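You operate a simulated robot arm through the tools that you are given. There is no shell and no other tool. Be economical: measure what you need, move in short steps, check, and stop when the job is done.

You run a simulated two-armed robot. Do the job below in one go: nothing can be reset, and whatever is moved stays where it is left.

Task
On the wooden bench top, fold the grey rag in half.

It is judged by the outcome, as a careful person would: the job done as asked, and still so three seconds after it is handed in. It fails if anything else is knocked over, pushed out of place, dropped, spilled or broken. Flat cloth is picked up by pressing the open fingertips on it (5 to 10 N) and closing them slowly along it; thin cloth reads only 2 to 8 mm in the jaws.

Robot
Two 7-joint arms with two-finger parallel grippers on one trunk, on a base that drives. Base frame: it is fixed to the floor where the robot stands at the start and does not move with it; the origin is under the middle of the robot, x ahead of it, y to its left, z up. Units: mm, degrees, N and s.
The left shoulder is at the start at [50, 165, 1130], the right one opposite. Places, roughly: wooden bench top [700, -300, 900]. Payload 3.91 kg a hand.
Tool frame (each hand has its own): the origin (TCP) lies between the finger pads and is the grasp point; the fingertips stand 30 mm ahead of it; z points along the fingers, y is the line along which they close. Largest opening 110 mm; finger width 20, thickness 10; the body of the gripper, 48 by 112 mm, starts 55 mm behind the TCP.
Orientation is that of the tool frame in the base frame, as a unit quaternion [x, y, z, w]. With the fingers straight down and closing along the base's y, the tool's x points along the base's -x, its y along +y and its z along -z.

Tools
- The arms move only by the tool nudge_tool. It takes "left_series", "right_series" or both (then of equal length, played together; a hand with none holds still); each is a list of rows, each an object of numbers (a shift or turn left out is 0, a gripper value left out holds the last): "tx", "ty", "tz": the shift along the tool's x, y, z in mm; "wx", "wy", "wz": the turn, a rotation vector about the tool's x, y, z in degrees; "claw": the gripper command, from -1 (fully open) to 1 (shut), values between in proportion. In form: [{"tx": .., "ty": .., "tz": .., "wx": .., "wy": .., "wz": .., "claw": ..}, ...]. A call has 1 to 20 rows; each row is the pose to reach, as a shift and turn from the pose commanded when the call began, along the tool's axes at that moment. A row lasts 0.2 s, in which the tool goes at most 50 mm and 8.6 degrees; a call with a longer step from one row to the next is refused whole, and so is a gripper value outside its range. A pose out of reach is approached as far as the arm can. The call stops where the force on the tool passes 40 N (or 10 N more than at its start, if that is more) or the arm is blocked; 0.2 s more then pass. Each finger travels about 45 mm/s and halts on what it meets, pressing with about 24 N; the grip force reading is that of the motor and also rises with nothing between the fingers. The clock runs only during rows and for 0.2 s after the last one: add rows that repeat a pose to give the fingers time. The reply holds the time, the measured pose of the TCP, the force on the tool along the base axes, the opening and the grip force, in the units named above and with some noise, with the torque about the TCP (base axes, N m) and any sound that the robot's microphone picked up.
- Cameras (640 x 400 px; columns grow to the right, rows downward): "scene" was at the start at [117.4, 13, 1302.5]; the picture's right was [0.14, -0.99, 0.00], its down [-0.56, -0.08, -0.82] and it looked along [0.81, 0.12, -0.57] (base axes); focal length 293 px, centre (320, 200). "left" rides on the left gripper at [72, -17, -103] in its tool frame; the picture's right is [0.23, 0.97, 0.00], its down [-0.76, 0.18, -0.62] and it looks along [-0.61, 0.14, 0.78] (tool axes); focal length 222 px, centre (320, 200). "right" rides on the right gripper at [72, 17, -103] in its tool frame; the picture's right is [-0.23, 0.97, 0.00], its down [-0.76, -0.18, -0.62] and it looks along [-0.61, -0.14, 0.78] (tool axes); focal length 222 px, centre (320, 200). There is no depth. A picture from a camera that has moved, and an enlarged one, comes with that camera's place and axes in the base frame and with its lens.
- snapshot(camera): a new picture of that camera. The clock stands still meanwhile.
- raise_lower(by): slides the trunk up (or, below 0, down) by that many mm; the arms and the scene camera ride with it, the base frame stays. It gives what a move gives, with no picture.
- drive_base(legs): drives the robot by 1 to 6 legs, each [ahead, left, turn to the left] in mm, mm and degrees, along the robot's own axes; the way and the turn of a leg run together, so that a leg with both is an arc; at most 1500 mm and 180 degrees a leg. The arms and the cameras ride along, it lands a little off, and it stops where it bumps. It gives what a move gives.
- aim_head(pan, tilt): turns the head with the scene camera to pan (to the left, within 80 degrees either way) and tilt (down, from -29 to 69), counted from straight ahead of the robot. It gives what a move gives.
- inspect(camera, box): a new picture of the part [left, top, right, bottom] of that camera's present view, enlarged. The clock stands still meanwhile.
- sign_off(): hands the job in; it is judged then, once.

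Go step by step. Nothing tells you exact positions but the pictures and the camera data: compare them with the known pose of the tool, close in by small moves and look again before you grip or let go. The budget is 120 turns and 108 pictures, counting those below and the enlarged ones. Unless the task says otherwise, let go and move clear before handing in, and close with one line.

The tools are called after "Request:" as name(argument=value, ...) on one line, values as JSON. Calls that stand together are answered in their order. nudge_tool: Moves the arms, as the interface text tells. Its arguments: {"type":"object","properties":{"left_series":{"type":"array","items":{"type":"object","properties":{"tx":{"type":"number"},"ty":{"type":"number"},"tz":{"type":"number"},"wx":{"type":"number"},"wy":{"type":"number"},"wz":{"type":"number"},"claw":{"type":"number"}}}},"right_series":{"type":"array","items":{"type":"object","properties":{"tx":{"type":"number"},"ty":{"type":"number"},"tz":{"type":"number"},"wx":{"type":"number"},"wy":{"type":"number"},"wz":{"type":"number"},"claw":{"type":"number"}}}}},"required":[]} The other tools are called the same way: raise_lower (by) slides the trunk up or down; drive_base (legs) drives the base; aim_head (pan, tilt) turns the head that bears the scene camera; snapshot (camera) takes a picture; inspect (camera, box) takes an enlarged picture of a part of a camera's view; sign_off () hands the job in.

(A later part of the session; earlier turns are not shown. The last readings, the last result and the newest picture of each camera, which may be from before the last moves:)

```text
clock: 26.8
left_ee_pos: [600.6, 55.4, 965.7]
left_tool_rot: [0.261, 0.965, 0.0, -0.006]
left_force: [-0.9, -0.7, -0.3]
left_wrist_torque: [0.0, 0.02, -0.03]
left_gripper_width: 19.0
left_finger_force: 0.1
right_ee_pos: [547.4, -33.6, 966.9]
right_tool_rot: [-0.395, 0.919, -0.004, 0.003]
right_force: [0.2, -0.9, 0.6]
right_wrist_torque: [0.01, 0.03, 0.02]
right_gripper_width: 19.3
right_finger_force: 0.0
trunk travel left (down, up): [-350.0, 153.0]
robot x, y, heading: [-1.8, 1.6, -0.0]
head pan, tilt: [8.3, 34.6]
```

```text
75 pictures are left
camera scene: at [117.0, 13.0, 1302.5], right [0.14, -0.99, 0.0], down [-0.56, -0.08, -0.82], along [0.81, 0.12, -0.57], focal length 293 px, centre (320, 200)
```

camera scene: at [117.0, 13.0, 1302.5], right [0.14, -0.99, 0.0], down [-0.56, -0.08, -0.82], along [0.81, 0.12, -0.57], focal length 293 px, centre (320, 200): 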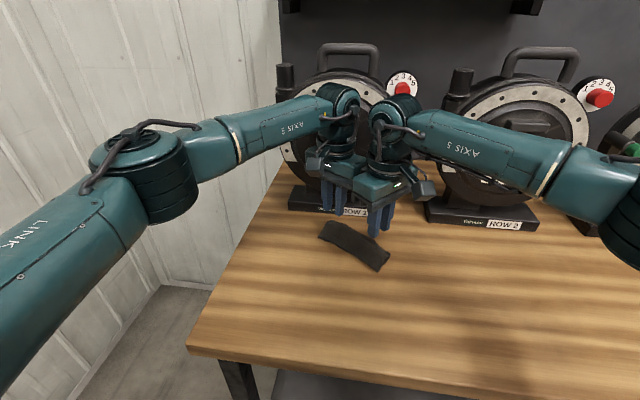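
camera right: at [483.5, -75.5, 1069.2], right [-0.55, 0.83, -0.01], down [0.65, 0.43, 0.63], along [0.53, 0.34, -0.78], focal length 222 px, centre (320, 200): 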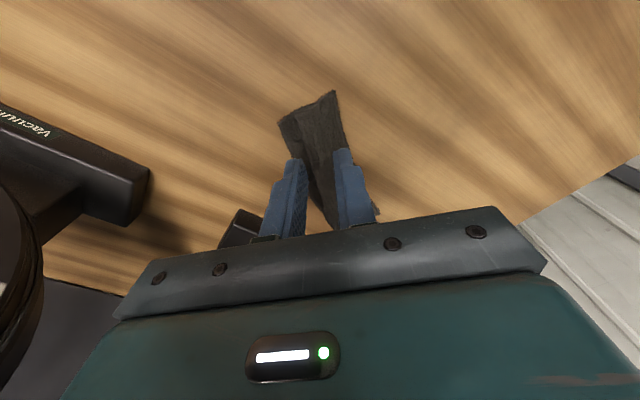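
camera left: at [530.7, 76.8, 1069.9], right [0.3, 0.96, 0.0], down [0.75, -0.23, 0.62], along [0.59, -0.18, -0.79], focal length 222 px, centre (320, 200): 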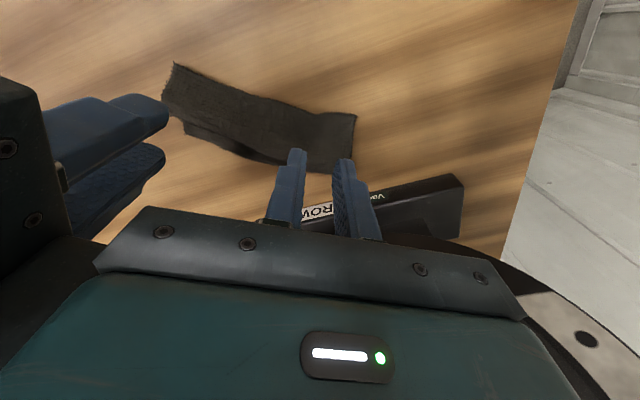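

Folded strip visible. I'll raise both hands and draw them back to get a clear view of it.

Request:
nudge_tool(left_series=[{"tx": 5, "ty": 5, "tz": -15}, {"tx": 20, "ty": 15, "tz": -30}, {"tx": 45, "ty": 35, "tz": -45}, {"tx": 75, "ty": 55, "tz": -60}, {"tx": 105, "ty": 75, "tz": -75}, {"tx": 135, "ty": 95, "tz": -80}], right_series=[{"tx": 10, "ty": -5, "tz": -15}, {"tx": 35, "ty": -15, "tz": -30}, {"tx": 65, "ty": -35, "tz": -45}, {"tx": 95, "ty": -55, "tz": -60}, {"tx": 125, "ty": -75, "tz": -75}, {"tx": 155, "ty": -90, "tz": -80}])

Request:
inspect(camera="scene", box=[290, 190, 430, 290])

Request:
snapshot(camera="left")

Request:
snapshot(camera="right")

```text
clock: 28.2
left_ee_pos: [529.6, 204.0, 1048.2]
left_tool_rot: [0.263, 0.965, 0.0, -0.004]
left_force: [-0.1, -1.0, 0.5]
left_wrist_torque: [0.03, -0.01, 0.01]
left_gripper_width: 19.4
left_finger_force: 0.1
right_ee_pos: [495.0, -195.4, 1025.5]
right_tool_rot: [-0.376, 0.927, 0.015, 0.007]
right_force: [-0.2, -0.2, -1.2]
right_wrist_torque: [0.05, -0.05, 0.0]
right_gripper_width: 18.9
right_finger_force: 0.0
right hand out of reach, approached as far as the arm can: row 4, 5, 6
trunk travel left (down, up): [-350.0, 153.0]
robot x, y, heading: [-1.3, 0.4, -0.0]
head pan, tilt: [8.3, 34.6]
```

```text
4.00 times, centred on (360, 240) of scene
camera zoom: at [116.0, 9.8, 1302.8], right [0.14, -0.99, 0.0], down [-0.56, -0.08, -0.82], along [0.82, 0.12, -0.57], focal length 1172 px, centre (160, 40)
```

zoom: 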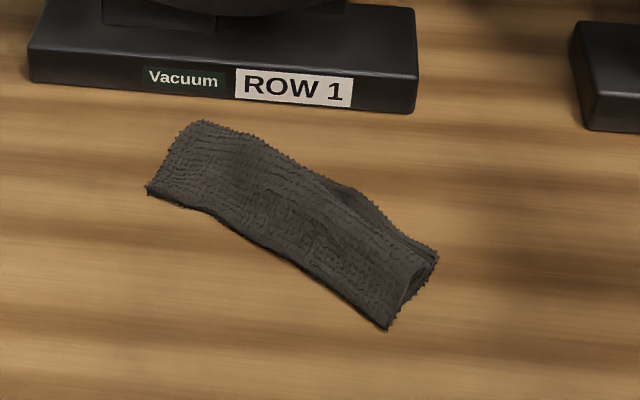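

```text
73 pictures are left
camera left: at [460.6, 224.2, 1151.2], right [0.3, 0.95, 0.0], down [0.75, -0.24, 0.62], along [0.59, -0.18, -0.79], focal length 222 px, centre (320, 200)
```

left: 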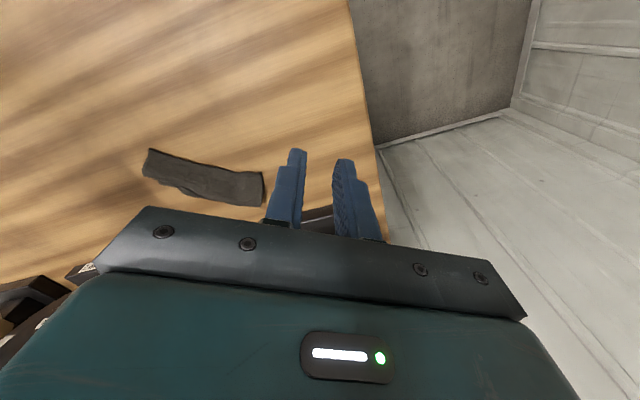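

```text
72 pictures are left
camera right: at [431.5, -236.6, 1126.4], right [-0.51, 0.86, 0.03], down [0.67, 0.38, 0.64], along [0.54, 0.35, -0.77], focal length 222 px, centre (320, 200)
```

right: 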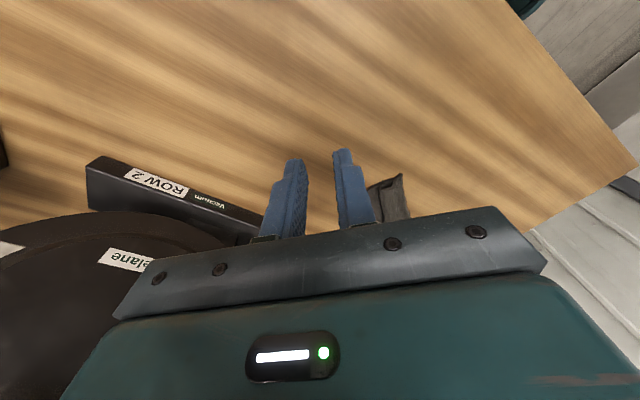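

The rag now lies as a neat strip about 155 × 65 mm. I'll check how well the layers overlap at each end.

Request:
inspect(camera="left", box=[130, 140, 280, 220])

Request:
inspect(camera="scene", box=[320, 215, 360, 245])

Request:
inspect(camera="scene", box=[360, 232, 408, 276])

Request:
nudge_tool(right_series=[{"ty": -10}, {"ty": -30}, {"ty": -30}])

Request:
snapshot(camera="right")

```text
4.27 times, centred on (205, 180) of left
camera zoom: at [460.6, 224.2, 1151.2], right [0.3, 0.95, 0.0], down [0.75, -0.24, 0.62], along [0.59, -0.18, -0.79], focal length 948 px, centre (811, 285)
```

zoom: 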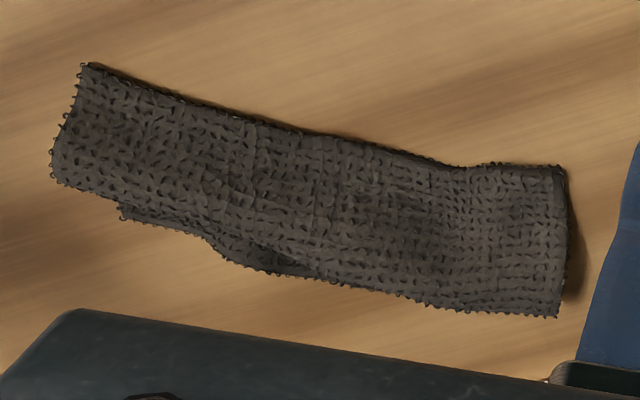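

```text
13.33 times, centred on (340, 230) of scene
camera zoom: at [116.0, 9.8, 1302.8], right [0.14, -0.99, 0.0], down [-0.56, -0.08, -0.82], along [0.82, 0.12, -0.57], focal length 3907 px, centre (53, -200)
```

zoom: 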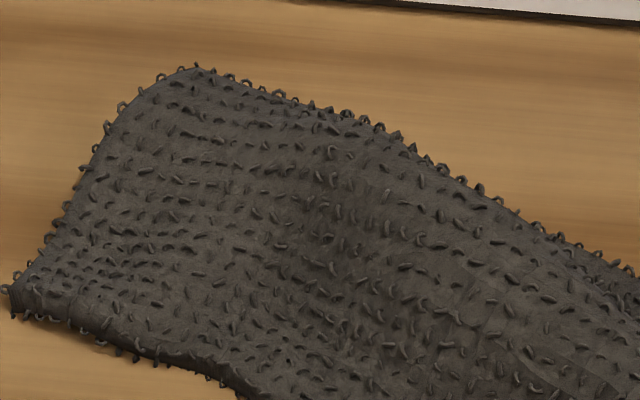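

```text
9.09 times, centred on (384, 254) of scene
camera zoom: at [116.0, 9.8, 1302.8], right [0.14, -0.99, 0.0], down [-0.56, -0.08, -0.82], along [0.82, 0.12, -0.57], focal length 2664 px, centre (-262, -291)
```

zoom: 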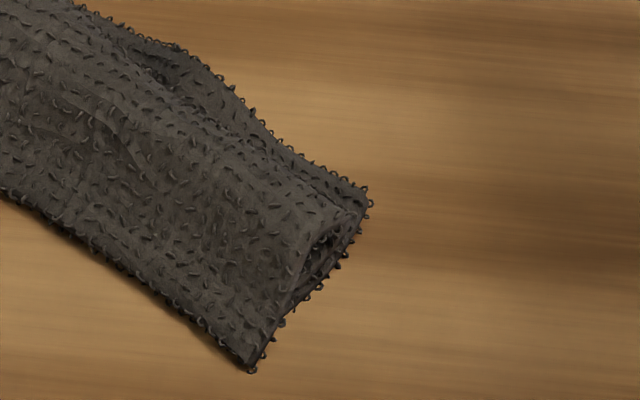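

```text
clock: 29.0
left_ee_pos: [530.9, 205.0, 1045.4]
left_tool_rot: [0.261, 0.965, 0.0, -0.005]
left_force: [0.4, 0.1, -0.1]
left_wrist_torque: [0.03, -0.02, -0.02]
left_gripper_width: 19.3
left_finger_force: 0.1
right_ee_pos: [497.4, -190.7, 1024.3]
right_tool_rot: [-0.376, 0.927, 0.015, 0.006]
right_force: [1.1, -0.2, -0.2]
right_wrist_torque: [0.02, -0.03, 0.0]
right_gripper_width: 19.4
right_finger_force: 0.1
right hand out of reach, approached as far as the arm can: row 1, 2, 3
trunk travel left (down, up): [-350.0, 153.0]
robot x, y, heading: [-3.0, 0.1, 0.0]
head pan, tilt: [8.3, 34.6]
```

```text
68 pictures are left
camera right: at [433.0, -233.6, 1126.3], right [-0.51, 0.86, 0.03], down [0.67, 0.38, 0.64], along [0.54, 0.35, -0.77], focal length 222 px, centre (320, 200)
```

right: 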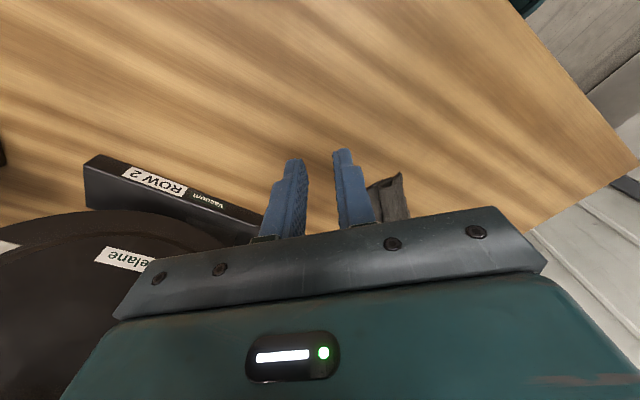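

Coverage looks close to half. I'll bring the left camera lower to see how the layers line up at the left end.

Request:
nudge_tool(left_series=[{"tz": 25}, {"tz": 50, "tx": -4, "ty": -8}, {"tz": 75, "tx": -8, "ty": -16}, {"tz": 90, "tx": -12, "ty": -20}, {"tz": 90, "tx": -12, "ty": -20}])

Request:
snapshot(camera="left")

Request:
inspect(camera="left", box=[110, 120, 290, 240])

```text
clock: 30.2
left_ee_pos: [532.8, 182.8, 958.2]
left_tool_rot: [0.261, 0.965, 0.001, -0.005]
left_force: [0.7, -0.3, 0.4]
left_wrist_torque: [-0.05, -0.03, 0.02]
left_gripper_width: 19.3
left_finger_force: 0.0
right_ee_pos: [496.8, -191.9, 1025.7]
right_tool_rot: [-0.376, 0.927, 0.014, 0.007]
right_force: [0.0, 0.0, 0.0]
right_wrist_torque: [-0.02, 0.0, 0.0]
right_gripper_width: 19.3
right_finger_force: 0.0
trunk travel left (down, up): [-350.0, 153.0]
robot x, y, heading: [-1.7, -0.8, -0.2]
head pan, tilt: [8.3, 34.6]
```

```text
67 pictures are left
camera left: at [464.3, 204.4, 1061.4], right [0.29, 0.96, 0.0], down [0.75, -0.23, 0.61], along [0.59, -0.18, -0.79], focal length 222 px, centre (320, 200)
```

left: 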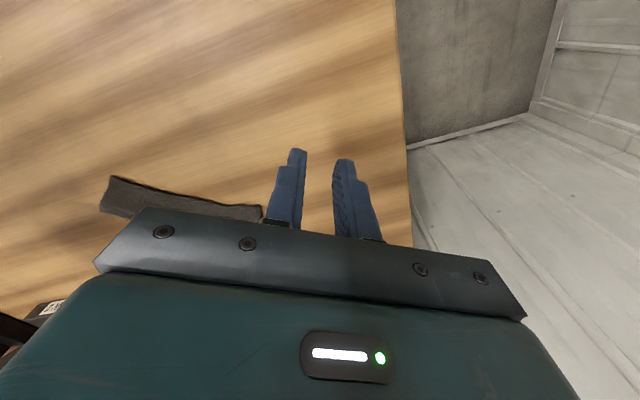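

```text
3.33 times, centred on (200, 180) of left
camera zoom: at [464.3, 204.4, 1061.4], right [0.29, 0.96, 0.0], down [0.75, -0.23, 0.61], along [0.59, -0.18, -0.79], focal length 740 px, centre (720, 267)
```

zoom: 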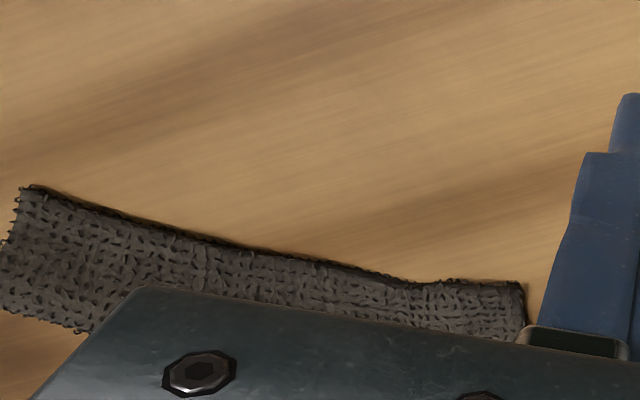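

The view needs to be further forward, so I'll move the left hand that way.

Request:
nudge_tool(left_series=[{"tx": -20, "ty": 8, "tz": -10}, {"tx": -40, "ty": 15, "tz": -17}, {"tx": -65, "ty": 22, "tz": -17}, {"tx": -65, "ty": 22, "tz": -17}])

Request:
snapshot(camera="left")

Request:
inspect(camera="left", box=[110, 80, 290, 200])

```text
clock: 31.2
left_ee_pos: [582.8, 173.0, 973.9]
left_tool_rot: [0.261, 0.965, 0.001, -0.005]
left_force: [0.7, 0.3, 0.1]
left_wrist_torque: [-0.01, -0.03, 0.02]
left_gripper_width: 19.2
left_finger_force: 0.1
left hand out of reach, approached as far as the arm can: row 3, 4
right_ee_pos: [497.4, -192.9, 1025.0]
right_tool_rot: [-0.376, 0.927, 0.014, 0.006]
right_force: [-0.6, -0.4, -0.4]
right_wrist_torque: [0.0, 0.01, 0.02]
right_gripper_width: 19.1
right_finger_force: 0.0
trunk travel left (down, up): [-350.0, 153.0]
robot x, y, heading: [1.5, -0.3, 0.2]
head pan, tilt: [8.3, 34.6]
```

```text
65 pictures are left
camera left: at [513.9, 193.8, 1077.3], right [0.3, 0.96, 0.0], down [0.75, -0.23, 0.61], along [0.59, -0.18, -0.79], focal length 222 px, centre (320, 200)
```

left: 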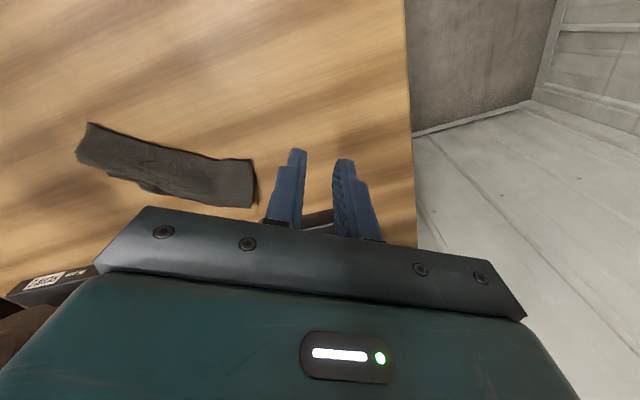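

```text
3.33 times, centred on (200, 140) of left
camera zoom: at [513.9, 193.8, 1077.3], right [0.3, 0.96, 0.0], down [0.75, -0.23, 0.61], along [0.59, -0.18, -0.79], focal length 740 px, centre (720, 400)
```

zoom: 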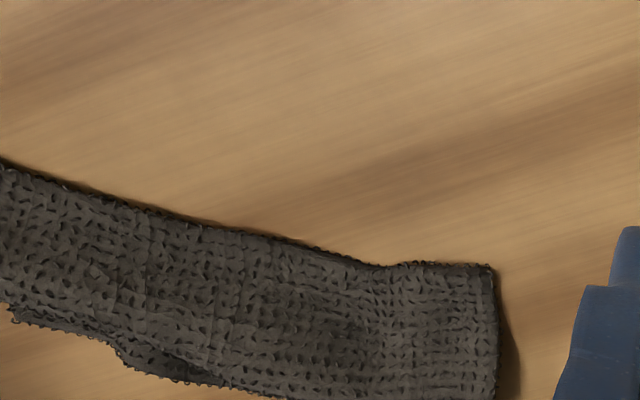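

I want a view from directly above, as I had at release. I'll go back there at a safe height.

Request:
nudge_tool(left_series=[{"tx": -15, "ty": -20}, {"tx": -30, "ty": -40}, {"tx": -45, "ty": -58, "tz": 5}, {"tx": -60, "ty": -72, "tz": 15}, {"tx": -60, "ty": -72, "tz": 15}])

Request:
snapshot(camera="left")

Request:
inspect(camera="left", box=[240, 70, 390, 180])

Request:
inspect(camera="left", box=[100, 30, 280, 160])

```text
clock: 32.4
left_ee_pos: [597.8, 78.7, 956.6]
left_tool_rot: [0.261, 0.965, 0.001, -0.004]
left_force: [0.3, 0.3, 0.8]
left_wrist_torque: [0.0, -0.03, 0.04]
left_gripper_width: 19.5
left_finger_force: 0.1
right_ee_pos: [497.2, -191.5, 1025.2]
right_tool_rot: [-0.375, 0.927, 0.014, 0.006]
right_force: [0.7, 0.7, -0.2]
right_wrist_torque: [-0.02, 0.0, -0.03]
right_gripper_width: 19.2
right_finger_force: 0.1
trunk travel left (down, up): [-350.0, 153.0]
robot x, y, heading: [0.3, 2.8, 0.0]
head pan, tilt: [8.3, 34.6]
```

```text
63 pictures are left
camera left: at [529.2, 100.6, 1060.4], right [0.3, 0.96, 0.0], down [0.75, -0.23, 0.61], along [0.59, -0.18, -0.79], focal length 222 px, centre (320, 200)
```

left: 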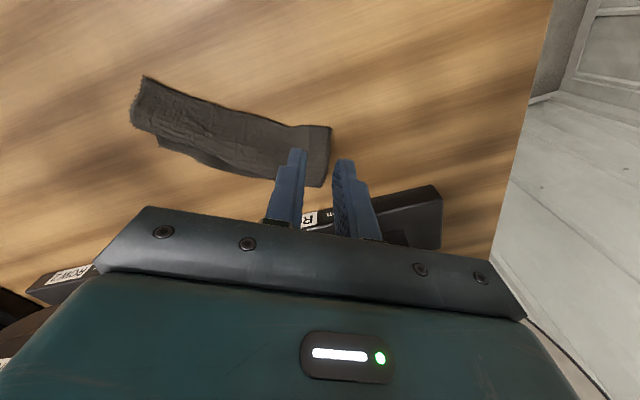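

```text
3.64 times, centred on (315, 125) of left
camera zoom: at [529.2, 100.6, 1060.4], right [0.3, 0.96, 0.0], down [0.75, -0.23, 0.61], along [0.59, -0.18, -0.79], focal length 808 px, centre (338, 473)
```

zoom: 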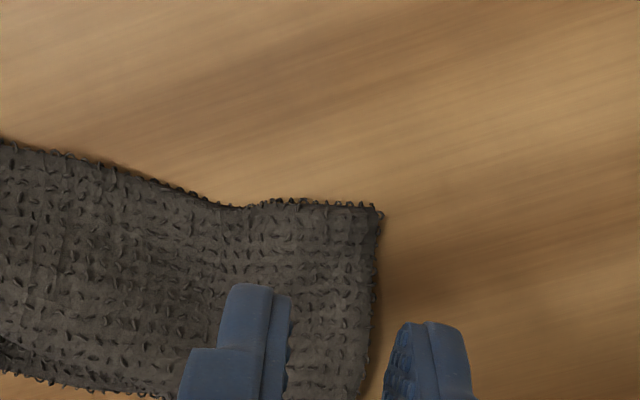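

```text
3.08 times, centred on (190, 95) of left
camera zoom: at [529.2, 100.6, 1060.4], right [0.3, 0.96, 0.0], down [0.75, -0.23, 0.61], along [0.59, -0.18, -0.79], focal length 684 px, centre (720, 523)
```

zoom: 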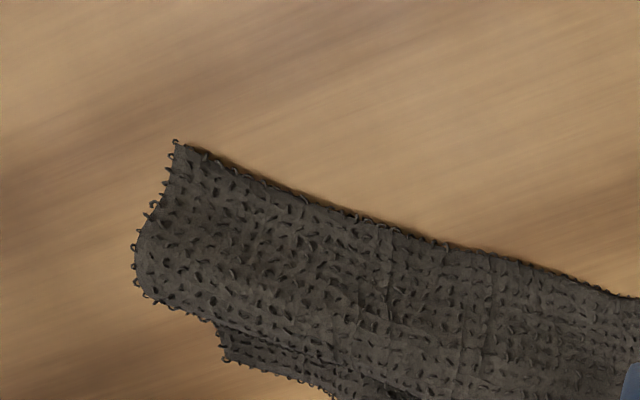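

The left end is ambiguous from above, so I'll look at it from a lower, tilted angle on the left side.

Request:
nudge_tool(left_series=[{"tx": 20, "ty": 8, "wy": -4}, {"tx": 40, "ty": 16, "tz": 0, "wy": -9}, {"tx": 60, "ty": 24, "tz": 5, "wy": -14}, {"tx": 80, "ty": 32, "tz": 15, "wy": -20}, {"tx": 96, "ty": 38, "tz": 25, "wy": -25}, {"tx": 96, "ty": 38, "tz": 36, "wy": -25}, {"tx": 96, "ty": 38, "tz": 36, "wy": -25}])

Request:
snapshot(camera="left")

Request:
inspect(camera="left", box=[130, 120, 290, 220])

```text
clock: 34.0
left_ee_pos: [533.8, 164.0, 923.3]
left_tool_rot: [0.254, 0.944, -0.056, 0.204]
left_force: [-0.1, 0.3, -0.9]
left_wrist_torque: [0.01, -0.02, 0.0]
left_gripper_width: 19.2
left_finger_force: 0.0
right_ee_pos: [497.2, -192.0, 1024.9]
right_tool_rot: [-0.376, 0.927, 0.015, 0.006]
right_force: [-0.2, 0.5, -0.5]
right_wrist_torque: [0.02, -0.01, 0.02]
right_gripper_width: 18.9
right_finger_force: 0.0
trunk travel left (down, up): [-350.0, 153.0]
robot x, y, heading: [3.3, 2.1, -0.2]
head pan, tilt: [8.3, 34.6]
```

```text
60 pictures are left
camera left: at [432.6, 203.0, 985.4], right [0.31, 0.94, -0.1], down [0.47, -0.06, 0.88], along [0.83, -0.32, -0.46], focal length 222 px, centre (320, 200)
```

left: 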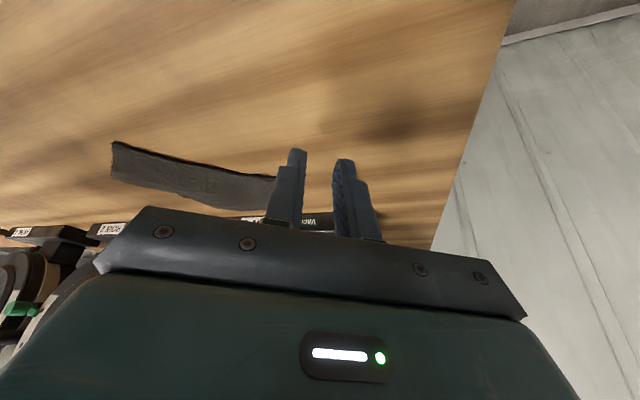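

```text
4.00 times, centred on (210, 170) of left
camera zoom: at [432.6, 203.0, 985.4], right [0.31, 0.94, -0.1], down [0.47, -0.06, 0.88], along [0.83, -0.32, -0.46], focal length 888 px, centre (760, 320)
```

zoom: 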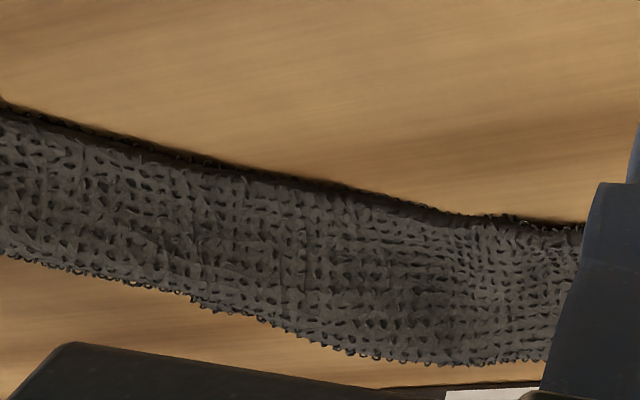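

I need to see where the top hem runs, so I'll take high-zoom tiles of the rag with the scene camera.

Request:
inspect(camera="scene", box=[322, 216, 362, 250])

Request:
inspect(camera="scene", box=[345, 225, 385, 260])

Request:
inspect(camera="left", box=[220, 140, 290, 220])

```text
11.76 times, centred on (342, 233) of scene
camera zoom: at [117.3, 13.0, 1302.5], right [0.14, -0.99, 0.0], down [-0.56, -0.08, -0.82], along [0.81, 0.12, -0.57], focal length 3448 px, centre (61, -188)
```

zoom: 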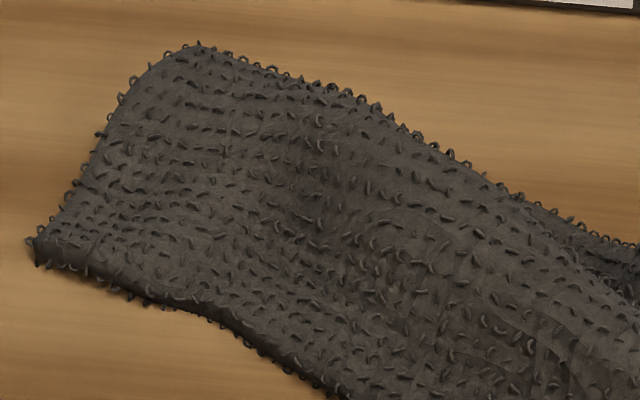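

```text
11.43 times, centred on (365, 242) of scene
camera zoom: at [117.3, 13.0, 1302.5], right [0.14, -0.99, 0.0], down [-0.56, -0.08, -0.82], along [0.81, 0.12, -0.57], focal length 3349 px, centre (-194, -286)
```

zoom: 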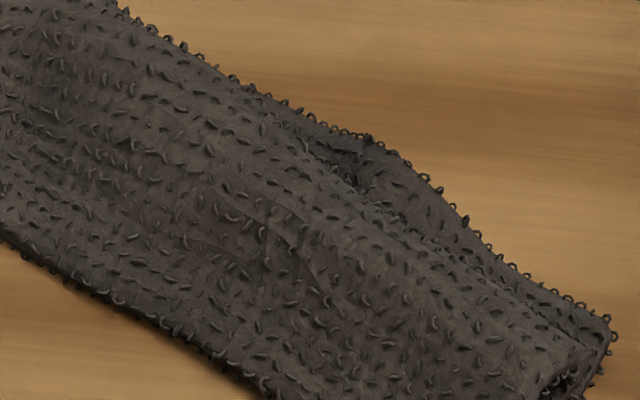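

```text
5.00 times, centred on (255, 180) of left
camera zoom: at [432.6, 203.0, 985.4], right [0.31, 0.94, -0.1], down [0.47, -0.06, 0.88], along [0.83, -0.32, -0.46], focal length 1111 px, centre (645, 300)
```

zoom: 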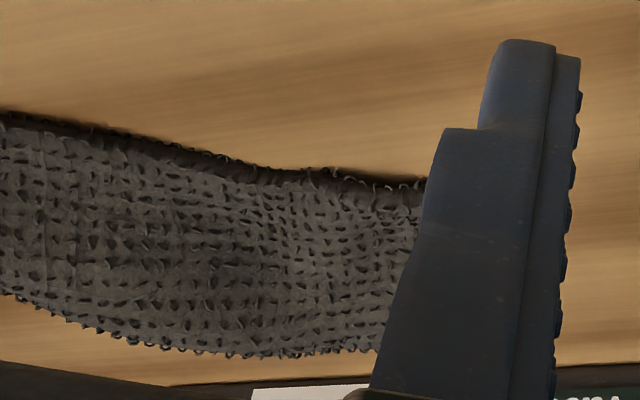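

It's still unclear which side the crease is on. I'll look along the strip at its right end with the right hand's camera, tilted low.

Request:
nudge_tool(right_series=[{"tx": -12, "ty": 2, "tz": 10, "wz": 3}, {"tx": -24, "ty": 4, "tz": 20, "wz": 6}, {"tx": -36, "ty": 6, "tz": 30, "wz": 9}, {"tx": -48, "ty": 8, "tz": 40, "wz": 9}, {"tx": -61, "ty": 9, "tz": 50, "wz": 9}])

Request:
nudge_tool(right_series=[{"wy": -6}, {"wy": -13, "tz": 10}, {"wy": -20, "tz": 25}, {"wy": -25, "tz": 40}, {"wy": -25, "tz": 48}])

Request:
snapshot(camera="right")

```text
clock: 35.2
left_ee_pos: [534.5, 162.2, 921.9]
left_tool_rot: [0.255, 0.944, -0.056, 0.204]
left_force: [-0.8, -0.2, 0.3]
left_wrist_torque: [0.0, -0.02, 0.02]
left_gripper_width: 19.4
left_finger_force: 0.0
right_ee_pos: [534.5, -140.3, 977.4]
right_tool_rot: [-0.302, 0.953, 0.015, 0.005]
right_force: [0.0, -0.1, 0.3]
right_wrist_torque: [0.02, -0.01, 0.01]
right_gripper_width: 19.4
right_finger_force: 0.1
trunk travel left (down, up): [-350.0, 153.0]
robot x, y, heading: [1.0, 0.6, -0.1]
head pan, tilt: [8.3, 34.6]
```

```text
clock: 36.4
left_ee_pos: [534.4, 162.8, 922.1]
left_tool_rot: [0.255, 0.943, -0.057, 0.203]
left_force: [0.3, 0.4, 0.1]
left_wrist_torque: [-0.04, -0.01, -0.01]
left_gripper_width: 19.2
left_finger_force: 0.1
right_ee_pos: [531.7, -139.5, 928.3]
right_tool_rot: [-0.291, 0.929, 0.081, 0.212]
right_force: [-0.2, -0.2, -0.1]
right_wrist_torque: [0.01, 0.01, -0.03]
right_gripper_width: 19.3
right_finger_force: 0.1
trunk travel left (down, up): [-350.0, 153.0]
robot x, y, heading: [0.3, -0.3, -0.1]
head pan, tilt: [8.3, 34.6]
```

```text
55 pictures are left
camera right: at [433.6, -190.4, 989.6], right [-0.39, 0.91, 0.13], down [0.45, 0.07, 0.89], along [0.8, 0.41, -0.44], focal length 222 px, centre (320, 200)
```

right: 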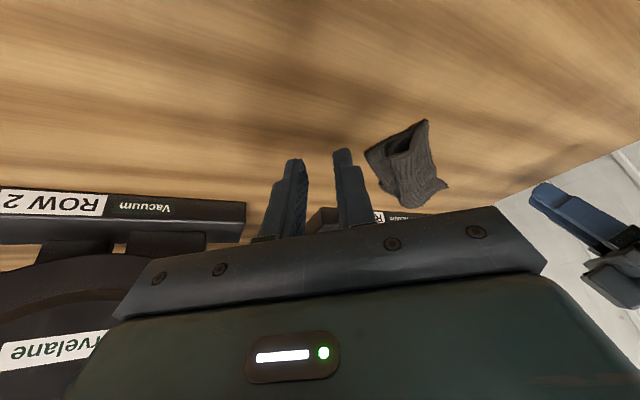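

Request:
inspect(camera="right", box=[350, 110, 460, 215])

```text
3.81 times, centred on (405, 162) of right
camera zoom: at [433.6, -190.4, 989.6], right [-0.39, 0.91, 0.13], down [0.45, 0.07, 0.89], along [0.8, 0.41, -0.44], focal length 846 px, centre (-4, 343)
```

zoom: 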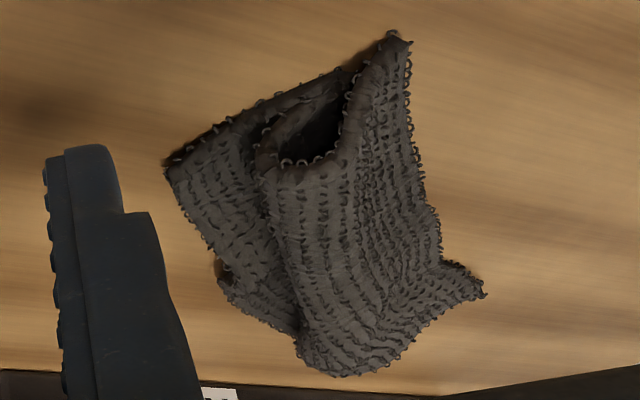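

The end view shows it plainly. The pinched flaps trailed, so the AD hem is back at the near edge over a Z-fold, which isn't a proper half fold. I'll unfold it and redo it with one hand gripping right at the hem, starting by parking the left hand and straightening the right.

Request:
nudge_tool(left_series=[{"tz": -20, "wy": 5}, {"tz": -40, "wy": 10}, {"tz": -60, "wy": 15}, {"tz": -80, "ty": 20, "wy": 20}, {"tz": -100, "ty": 40, "wy": 25}, {"tz": -120, "ty": 70, "wy": 25}, {"tz": -120, "ty": 100, "wy": 25}], right_series=[{"tz": -15, "wy": 5}, {"tz": -30, "wy": 10}, {"tz": -45, "wy": 15}, {"tz": -60, "wy": 20}, {"tz": -70, "wy": 25}, {"tz": -70, "wy": 25}, {"tz": -70, "wy": 25}])

```text
clock: 38.0
left_ee_pos: [532.5, 255.8, 1030.8]
left_tool_rot: [0.261, 0.965, 0.0, -0.005]
left_force: [-0.5, -0.6, -0.7]
left_wrist_torque: [0.0, 0.0, -0.01]
left_gripper_width: 19.4
left_finger_force: 0.0
left hand out of reach, approached as far as the arm can: row 7
right_ee_pos: [509.5, -159.8, 991.2]
right_tool_rot: [-0.301, 0.953, 0.016, 0.006]
right_force: [-0.2, 0.0, -1.2]
right_wrist_torque: [-0.02, -0.02, 0.02]
right_gripper_width: 19.2
right_finger_force: 0.1
trunk travel left (down, up): [-350.0, 153.0]
robot x, y, heading: [-2.0, -0.5, 0.2]
head pan, tilt: [8.3, 34.6]
```

Request:
nudge_tool(right_series=[{"tx": -20, "ty": 16, "tz": 0, "wz": -3, "claw": 0.27}, {"tx": -40, "ty": 32, "tz": 0, "wz": -6}, {"tx": -60, "ty": 48, "tz": 5, "wz": -9}, {"tx": -80, "ty": 64, "tz": 10, "wz": -12, "wx": 0.8, "wy": 0.5}, {"tx": -100, "ty": 80, "tz": 15, "wz": -15, "wx": 1.6, "wy": 1.1}, {"tx": -120, "ty": 97, "tz": 20, "wz": -18, "wx": 1.6, "wy": 1.1}, {"tx": -147, "ty": 119, "tz": 31, "wz": -21, "wx": 1.6, "wy": 1.1}, {"tx": -147, "ty": 119, "tz": 31, "wz": -21, "wx": 1.6, "wy": 1.1}])

Request:
snapshot(camera="right")

Request:
snapshot(camera="scene")

```text
clock: 39.8
left_ee_pos: [534.4, 256.5, 1029.8]
left_tool_rot: [0.261, 0.965, 0.001, -0.006]
left_force: [0.5, 0.1, -1.1]
left_wrist_torque: [0.05, -0.01, -0.04]
left_gripper_width: 19.4
left_finger_force: 0.1
right_ee_pos: [538.1, -51.0, 983.9]
right_tool_rot: [-0.408, 0.913, 0.003, 0.004]
right_force: [-0.3, -0.2, -0.8]
right_wrist_torque: [0.01, -0.02, 0.04]
right_gripper_width: 40.3
right_finger_force: 0.1
right hand out of reach, approached as far as the arm can: row 5, 6, 7, 8
trunk travel left (down, up): [-350.0, 153.0]
robot x, y, heading: [3.8, 0.4, 0.3]
head pan, tilt: [8.3, 34.6]
```

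```text
53 pictures are left
camera right: at [476.9, -95.4, 1085.5], right [-0.57, 0.82, 0.01], down [0.64, 0.44, 0.63], along [0.51, 0.37, -0.78], focal length 222 px, centre (320, 200)
```

right: 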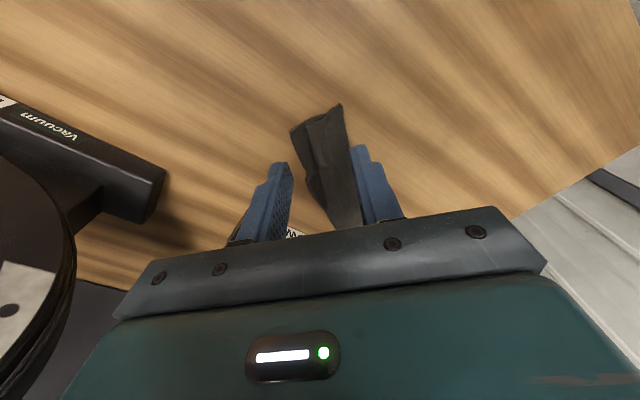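

```text
52 pictures are left
camera scene: at [117.4, 13.0, 1302.5], right [0.14, -0.99, 0.0], down [-0.56, -0.08, -0.82], along [0.81, 0.12, -0.57], focal length 293 px, centre (320, 200)
```

scene: 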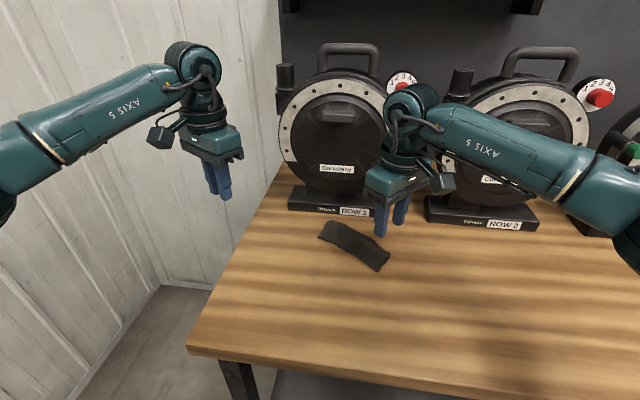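

The right hand can't yaw enough there. The left has inward yaw free now, so I'll withdraw the right and turn the left.

Request:
nudge_tool(right_series=[{"tx": 10, "ty": -10, "tz": -10}, {"tx": 25, "ty": -20, "tz": -20}, {"tx": 45, "ty": -30, "tz": -30}, {"tx": 65, "ty": -40, "tz": -30}, {"tx": 85, "ty": -50, "tz": -30}, {"tx": 105, "ty": -60, "tz": -30, "wz": 8}, {"tx": 120, "ty": -80, "tz": -30, "wz": 16}, {"tx": 135, "ty": -100, "tz": -30, "wz": 24}, {"tx": 150, "ty": -120, "tz": -30, "wz": 32}, {"tx": 150, "ty": -120, "tz": -30, "wz": 40}, {"tx": 150, "ty": -120, "tz": -30, "wz": 40}, {"tx": 150, "ty": -120, "tz": -30, "wz": 40}], left_series=[{"wz": -8, "claw": 0.27}, {"wz": -16}, {"wz": -24}, {"wz": -32}, {"wz": -40}, {"wz": -48}, {"wz": -56}, {"wz": -64}, {"wz": -72}, {"wz": -80}, {"wz": -88}, {"wz": -94}])

```text
clock: 42.4
left_ee_pos: [531.0, 255.8, 1030.5]
left_tool_rot: [-0.528, 0.849, 0.004, -0.003]
left_force: [-0.9, -0.1, 0.0]
left_wrist_torque: [0.02, 0.03, 0.05]
left_gripper_width: 40.1
left_finger_force: 0.0
right_ee_pos: [530.4, -244.2, 1007.1]
right_tool_rot: [-0.07, 0.998, 0.006, 0.002]
right_force: [0.2, 0.7, -0.1]
right_wrist_torque: [0.02, 0.0, -0.02]
right_gripper_width: 40.1
right_finger_force: 0.1
right hand out of reach, approached as far as the arm can: row 1, 2, 3, 4, 5
trunk travel left (down, up): [-350.0, 153.0]
robot x, y, heading: [-3.2, -4.4, 0.0]
head pan, tilt: [8.3, 34.6]
```

The left turns inward freely, with yaw now about 64° so it closes across the hem. I'll bring it above the middle of the near hem.

Request:
nudge_tool(left_series=[{"tx": 28, "ty": -18}, {"tx": 56, "ty": -36}, {"tx": 84, "ty": -54, "tz": 10}, {"tx": 112, "ty": -72, "tz": 25}, {"tx": 140, "ty": -90, "tz": 40}, {"tx": 168, "ty": -108, "tz": 55}, {"tx": 196, "ty": -125, "tz": 70}, {"tx": 196, "ty": -125, "tz": 75}])

Request:
snapshot(camera="left")

Request:
inspect(camera="left", box=[230, 60, 430, 200])

```text
clock: 44.2
left_ee_pos: [554.4, 24.8, 956.8]
left_tool_rot: [-0.527, 0.85, 0.004, -0.004]
left_force: [-0.1, 0.2, 0.0]
left_wrist_torque: [-0.02, -0.01, -0.01]
left_gripper_width: 40.0
left_finger_force: 0.1
right_ee_pos: [530.0, -244.4, 1007.8]
right_tool_rot: [-0.071, 0.997, 0.005, 0.003]
right_force: [0.4, 0.0, 0.9]
right_wrist_torque: [-0.03, -0.02, 0.0]
right_gripper_width: 40.4
right_finger_force: 0.1
trunk travel left (down, up): [-350.0, 153.0]
robot x, y, heading: [0.0, -0.9, 0.2]
head pan, tilt: [8.3, 34.6]
```

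```text
51 pictures are left
camera left: at [540.1, -48.7, 1058.9], right [-0.97, 0.23, 0.01], down [0.18, 0.76, 0.62], along [0.13, 0.61, -0.78], focal length 222 px, centre (320, 200)
```

left: 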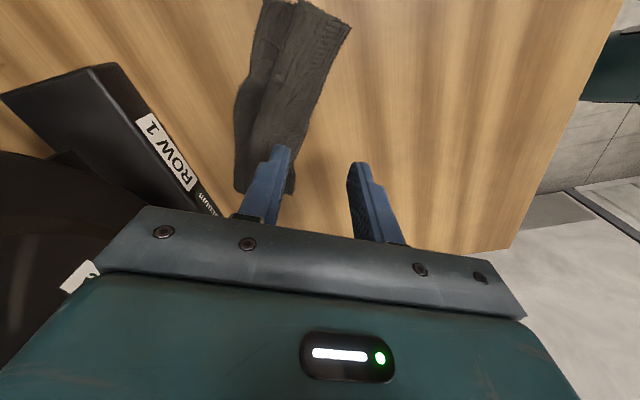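

```text
2.86 times, centred on (330, 130) of left
camera zoom: at [540.1, -48.7, 1058.9], right [-0.97, 0.23, 0.01], down [0.18, 0.76, 0.62], along [0.13, 0.61, -0.78], focal length 635 px, centre (291, 400)
```

zoom: 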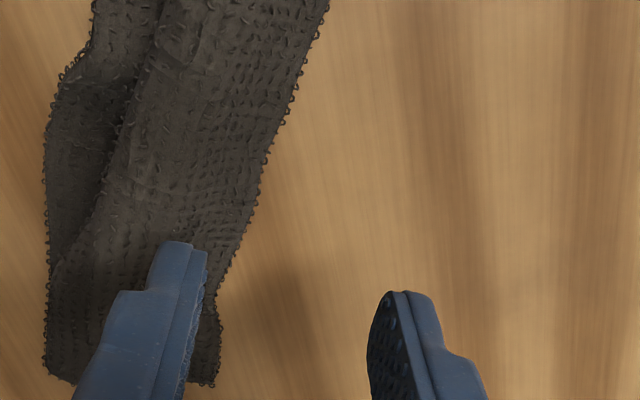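

The hem clearly lies along the near edge on top. I'll go down with the inner finger about 14 mm inside the hem and the outer finger off the cloth.

Request:
nudge_tool(left_series=[{"tx": -5, "ty": -10, "tz": 10, "claw": 0.42}, {"tx": -5, "ty": -10, "tz": 20}, {"tx": -5, "ty": -10, "tz": 30}, {"tx": -5, "ty": -10, "tz": 40}, {"tx": -5, "ty": -10, "tz": 46}, {"tx": -5, "ty": -10, "tz": 48}])

Request:
inspect(camera="left", box=[200, 60, 440, 240])

```text
clock: 45.6
left_ee_pos: [565.6, 25.3, 907.6]
left_tool_rot: [-0.528, 0.849, 0.003, -0.004]
left_force: [0.1, -0.3, 0.5]
left_wrist_torque: [-0.01, 0.04, 0.0]
left_gripper_width: 31.7
left_finger_force: 0.0
right_ee_pos: [529.3, -244.9, 1007.5]
right_tool_rot: [-0.071, 0.997, 0.005, 0.002]
right_force: [0.6, 0.5, 0.4]
right_wrist_torque: [0.0, 0.0, 0.0]
right_gripper_width: 40.1
right_finger_force: 0.1
trunk travel left (down, up): [-350.0, 153.0]
robot x, y, heading: [-2.4, 3.5, -0.1]
head pan, tilt: [8.3, 34.6]
```

```text
2.22 times, centred on (320, 150) of left
camera zoom: at [551.2, -47.8, 1009.1], right [-0.97, 0.23, 0.01], down [0.19, 0.76, 0.62], along [0.13, 0.61, -0.78], focal length 494 px, centre (320, 311)
```

zoom: 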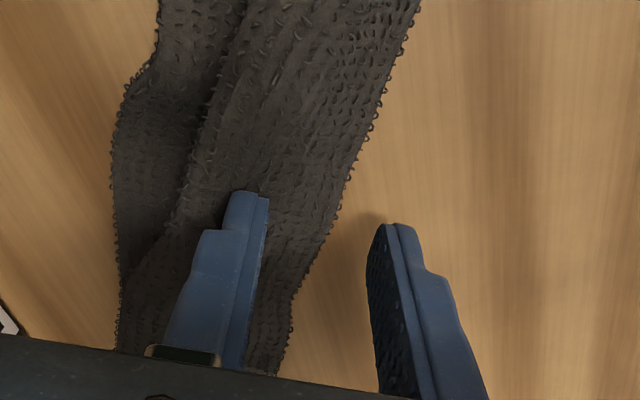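

Request:
nudge_tool(left_series=[{"tz": 3}, {"tz": 6}, {"tz": 9}, {"tz": 11}, {"tz": 12.5}, {"tz": 13.5}])

```text
clock: 47.0
left_ee_pos: [566.7, 25.5, 895.9]
left_tool_rot: [-0.528, 0.849, 0.001, -0.001]
left_force: [-0.7, 2.3, 23.9]
left_wrist_torque: [-0.32, -0.5, -0.02]
left_gripper_width: 31.0
left_finger_force: 0.0
right_ee_pos: [527.5, -243.7, 1008.6]
right_tool_rot: [-0.071, 0.997, 0.004, 0.003]
right_force: [-0.2, 0.6, -0.6]
right_wrist_torque: [-0.03, -0.01, -0.02]
right_gripper_width: 40.3
right_finger_force: 0.0
trunk travel left (down, up): [-350.0, 153.0]
robot x, y, heading: [-0.7, 3.2, -0.0]
head pan, tilt: [8.3, 34.6]
```

Request:
nudge_tool(left_series=[{"tz": -0.6}, {"tz": -1, "claw": 0.47}, {"tz": -1, "claw": 0.52}, {"tz": -1, "claw": 0.57}, {"tz": -1, "claw": 0.62}, {"tz": -1, "claw": 0.67}, {"tz": -1, "claw": 0.72}, {"tz": -1, "claw": 0.77}, {"tz": -1, "claw": 0.82}, {"tz": -1, "claw": 0.87}, {"tz": -1, "claw": 0.92}, {"tz": -1, "claw": 1}, {"tz": -1, "claw": 1}, {"tz": -1, "claw": 1}])

Request:
inspect(camera="left", box=[200, 60, 440, 240])

```text
clock: 50.0
left_ee_pos: [566.2, 25.1, 895.2]
left_tool_rot: [-0.527, 0.85, 0.002, -0.002]
left_force: [4.7, -3.1, 19.6]
left_wrist_torque: [-0.29, -0.26, 0.03]
left_gripper_width: 0.0
left_finger_force: 23.9
right_ee_pos: [527.8, -245.1, 1009.3]
right_tool_rot: [-0.071, 0.997, 0.006, 0.003]
right_force: [-0.3, 0.1, 0.9]
right_wrist_torque: [0.01, -0.01, 0.03]
right_gripper_width: 40.2
right_finger_force: 0.1
trunk travel left (down, up): [-350.0, 153.0]
robot x, y, heading: [3.1, 2.0, -0.1]
head pan, tilt: [8.3, 34.6]
```

```text
2.22 times, centred on (320, 150) of left
camera zoom: at [551.0, -47.9, 998.0], right [-0.97, 0.23, 0.01], down [0.18, 0.76, 0.62], along [0.14, 0.61, -0.78], focal length 494 px, centre (320, 311)
```

zoom: 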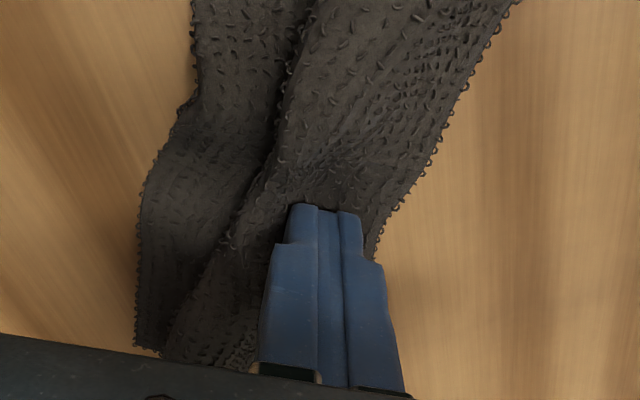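

The finger dragged the hem past instead of gripping it, at 0 mm. For the unfolding, a ridge pinch with both fingers on cloth is enough, so I'll do that.

Request:
nudge_tool(left_series=[{"tz": -4}, {"tz": -8, "ty": -4}, {"tz": -8, "ty": -6, "claw": 0.5}, {"tz": -8, "ty": -6, "claw": 0.5}, {"tz": -8, "ty": -6, "claw": 0.5}, {"tz": -8, "ty": -6, "claw": 0.5}, {"tz": -4, "ty": -6}, {"tz": -2, "ty": -6}, {"tz": -1, "ty": -6}])

Request:
inspect(camera="left", box=[200, 60, 440, 240])

```text
clock: 52.0
left_ee_pos: [571.4, 22.3, 895.7]
left_tool_rot: [-0.527, 0.85, 0.003, -0.003]
left_force: [2.1, 0.4, 7.6]
left_wrist_torque: [-0.08, -0.2, 0.06]
left_gripper_width: 28.6
left_finger_force: 1.2
right_ee_pos: [529.8, -245.4, 1008.1]
right_tool_rot: [-0.071, 0.997, 0.005, 0.002]
right_force: [-0.5, 0.3, -0.2]
right_wrist_torque: [0.01, -0.02, 0.03]
right_gripper_width: 40.0
right_finger_force: 0.1
trunk travel left (down, up): [-350.0, 153.0]
robot x, y, heading: [1.0, -0.2, -0.1]
head pan, tilt: [8.3, 34.6]
```

```text
2.22 times, centred on (320, 150) of left
camera zoom: at [556.3, -50.2, 999.2], right [-0.97, 0.23, 0.01], down [0.18, 0.76, 0.62], along [0.14, 0.61, -0.78], focal length 494 px, centre (320, 311)
```

zoom: 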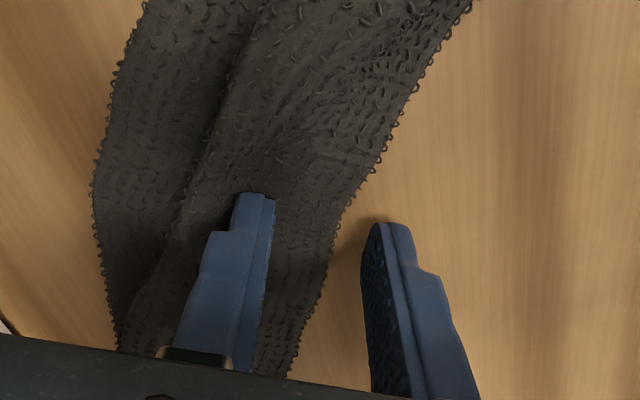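

Request:
nudge_tool(left_series=[{"tz": -8}, {"tz": -8, "ty": -14}, {"tz": -4, "ty": -14}, {"tz": -1, "ty": -14}, {"tz": -0.5, "ty": -14}, {"tz": -0.5, "ty": -14}])

Request:
inspect(camera="left", box=[200, 60, 440, 240])

```text
clock: 53.4
left_ee_pos: [584.7, 17.2, 897.1]
left_tool_rot: [-0.528, 0.849, 0.003, -0.003]
left_force: [-0.2, -0.6, 8.4]
left_wrist_torque: [-0.2, -0.17, -0.07]
left_gripper_width: 27.9
left_finger_force: 0.5
right_ee_pos: [528.8, -245.4, 1008.3]
right_tool_rot: [-0.07, 0.998, 0.005, 0.003]
right_force: [0.5, -0.6, 0.3]
right_wrist_torque: [0.0, 0.01, -0.01]
right_gripper_width: 40.1
right_finger_force: 0.1
trunk travel left (down, up): [-350.0, 153.0]
robot x, y, heading: [0.1, -2.5, 0.1]
head pan, tilt: [8.3, 34.6]
```

```text
2.22 times, centred on (320, 150) of left
camera zoom: at [568.6, -56.4, 999.1], right [-0.97, 0.23, 0.01], down [0.18, 0.76, 0.62], along [0.14, 0.61, -0.78], focal length 494 px, centre (320, 311)
```

zoom: 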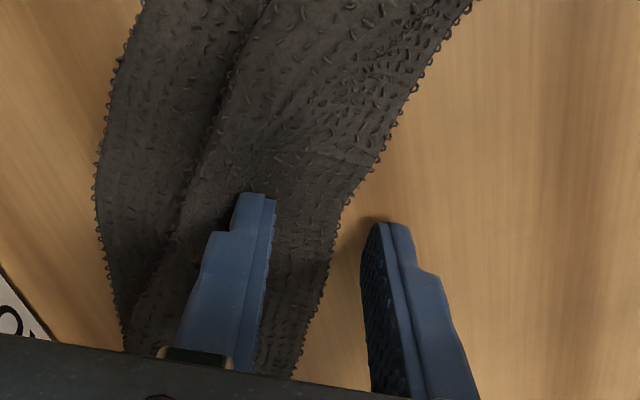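

The rag moved along with the finger, so the lift was too small. I'll raise more and look.

Request:
nudge_tool(left_series=[{"tz": -10}, {"tz": -20}, {"tz": -35}, {"tz": -50}])

Request:
snapshot(camera="left")

Request:
inspect(camera="scene", box=[290, 190, 430, 290])

```text
clock: 54.4
left_ee_pos: [585.5, 15.6, 945.8]
left_tool_rot: [-0.528, 0.849, 0.004, -0.003]
left_force: [-0.3, -0.2, -0.6]
left_wrist_torque: [-0.01, -0.02, 0.03]
left_gripper_width: 27.4
left_finger_force: 0.0
right_ee_pos: [529.6, -244.3, 1006.9]
right_tool_rot: [-0.071, 0.997, 0.006, 0.003]
right_force: [0.6, -0.1, 0.4]
right_wrist_torque: [-0.01, -0.02, 0.0]
right_gripper_width: 40.0
right_finger_force: 0.1
trunk travel left (down, up): [-350.0, 153.0]
robot x, y, heading: [3.7, 0.5, 0.1]
head pan, tilt: [8.3, 34.6]
```

```text
45 pictures are left
camera left: at [570.3, -57.1, 1048.8], right [-0.97, 0.23, 0.01], down [0.18, 0.76, 0.62], along [0.13, 0.61, -0.78], focal length 222 px, centre (320, 200)
```

left: 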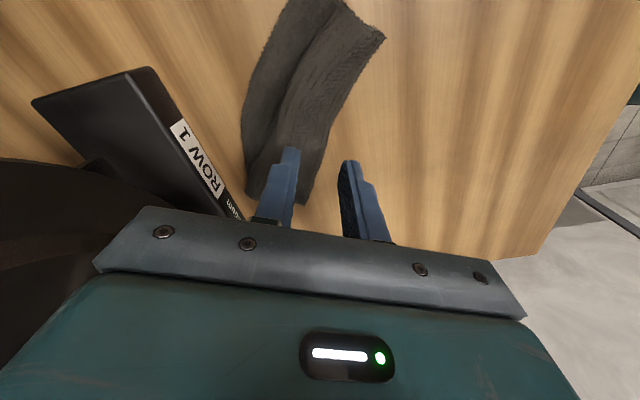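

```text
4.00 times, centred on (360, 240) of scene
camera zoom: at [117.3, 13.0, 1302.5], right [0.14, -0.99, 0.0], down [-0.56, -0.08, -0.82], along [0.81, 0.12, -0.57], focal length 1172 px, centre (160, 40)
```

zoom: 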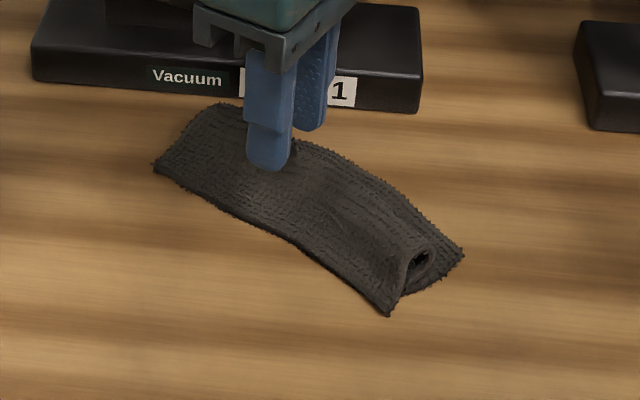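

Now the Z-roll is evident at the right end. I'll move a bit further in so both fingers land on the top layer, then press and pinch.

Request:
nudge_tool(left_series=[{"tz": 15, "ty": -9}, {"tz": 30, "ty": -9}, {"tz": 40, "ty": -9}, {"tz": 45, "ty": -9}, {"tz": 47, "ty": -9}, {"tz": 48.5, "ty": -9}])

Request:
inspect(camera="left", box=[200, 60, 440, 240])

```text
clock: 55.8
left_ee_pos: [591.0, 12.2, 897.5]
left_tool_rot: [-0.528, 0.849, 0.003, -0.003]
left_force: [1.1, -2.3, 10.8]
left_wrist_torque: [-0.14, -0.18, -0.07]
left_gripper_width: 28.2
left_finger_force: 0.1
right_ee_pos: [529.3, -244.4, 1008.7]
right_tool_rot: [-0.07, 0.998, 0.006, 0.003]
right_force: [0.6, 0.1, 0.6]
right_wrist_torque: [-0.01, 0.01, 0.01]
right_gripper_width: 40.2
right_finger_force: 0.1
trunk travel left (down, up): [-350.0, 153.0]
robot x, y, heading: [-4.7, -3.5, 0.3]
head pan, tilt: [8.3, 34.6]
```

```text
2.22 times, centred on (320, 150) of left
camera zoom: at [576.7, -60.1, 1000.3], right [-0.97, 0.23, 0.01], down [0.18, 0.76, 0.62], along [0.14, 0.61, -0.78], focal length 494 px, centre (320, 311)
```

zoom: 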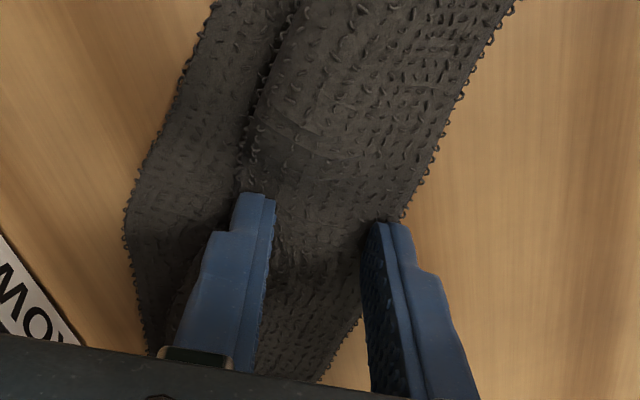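

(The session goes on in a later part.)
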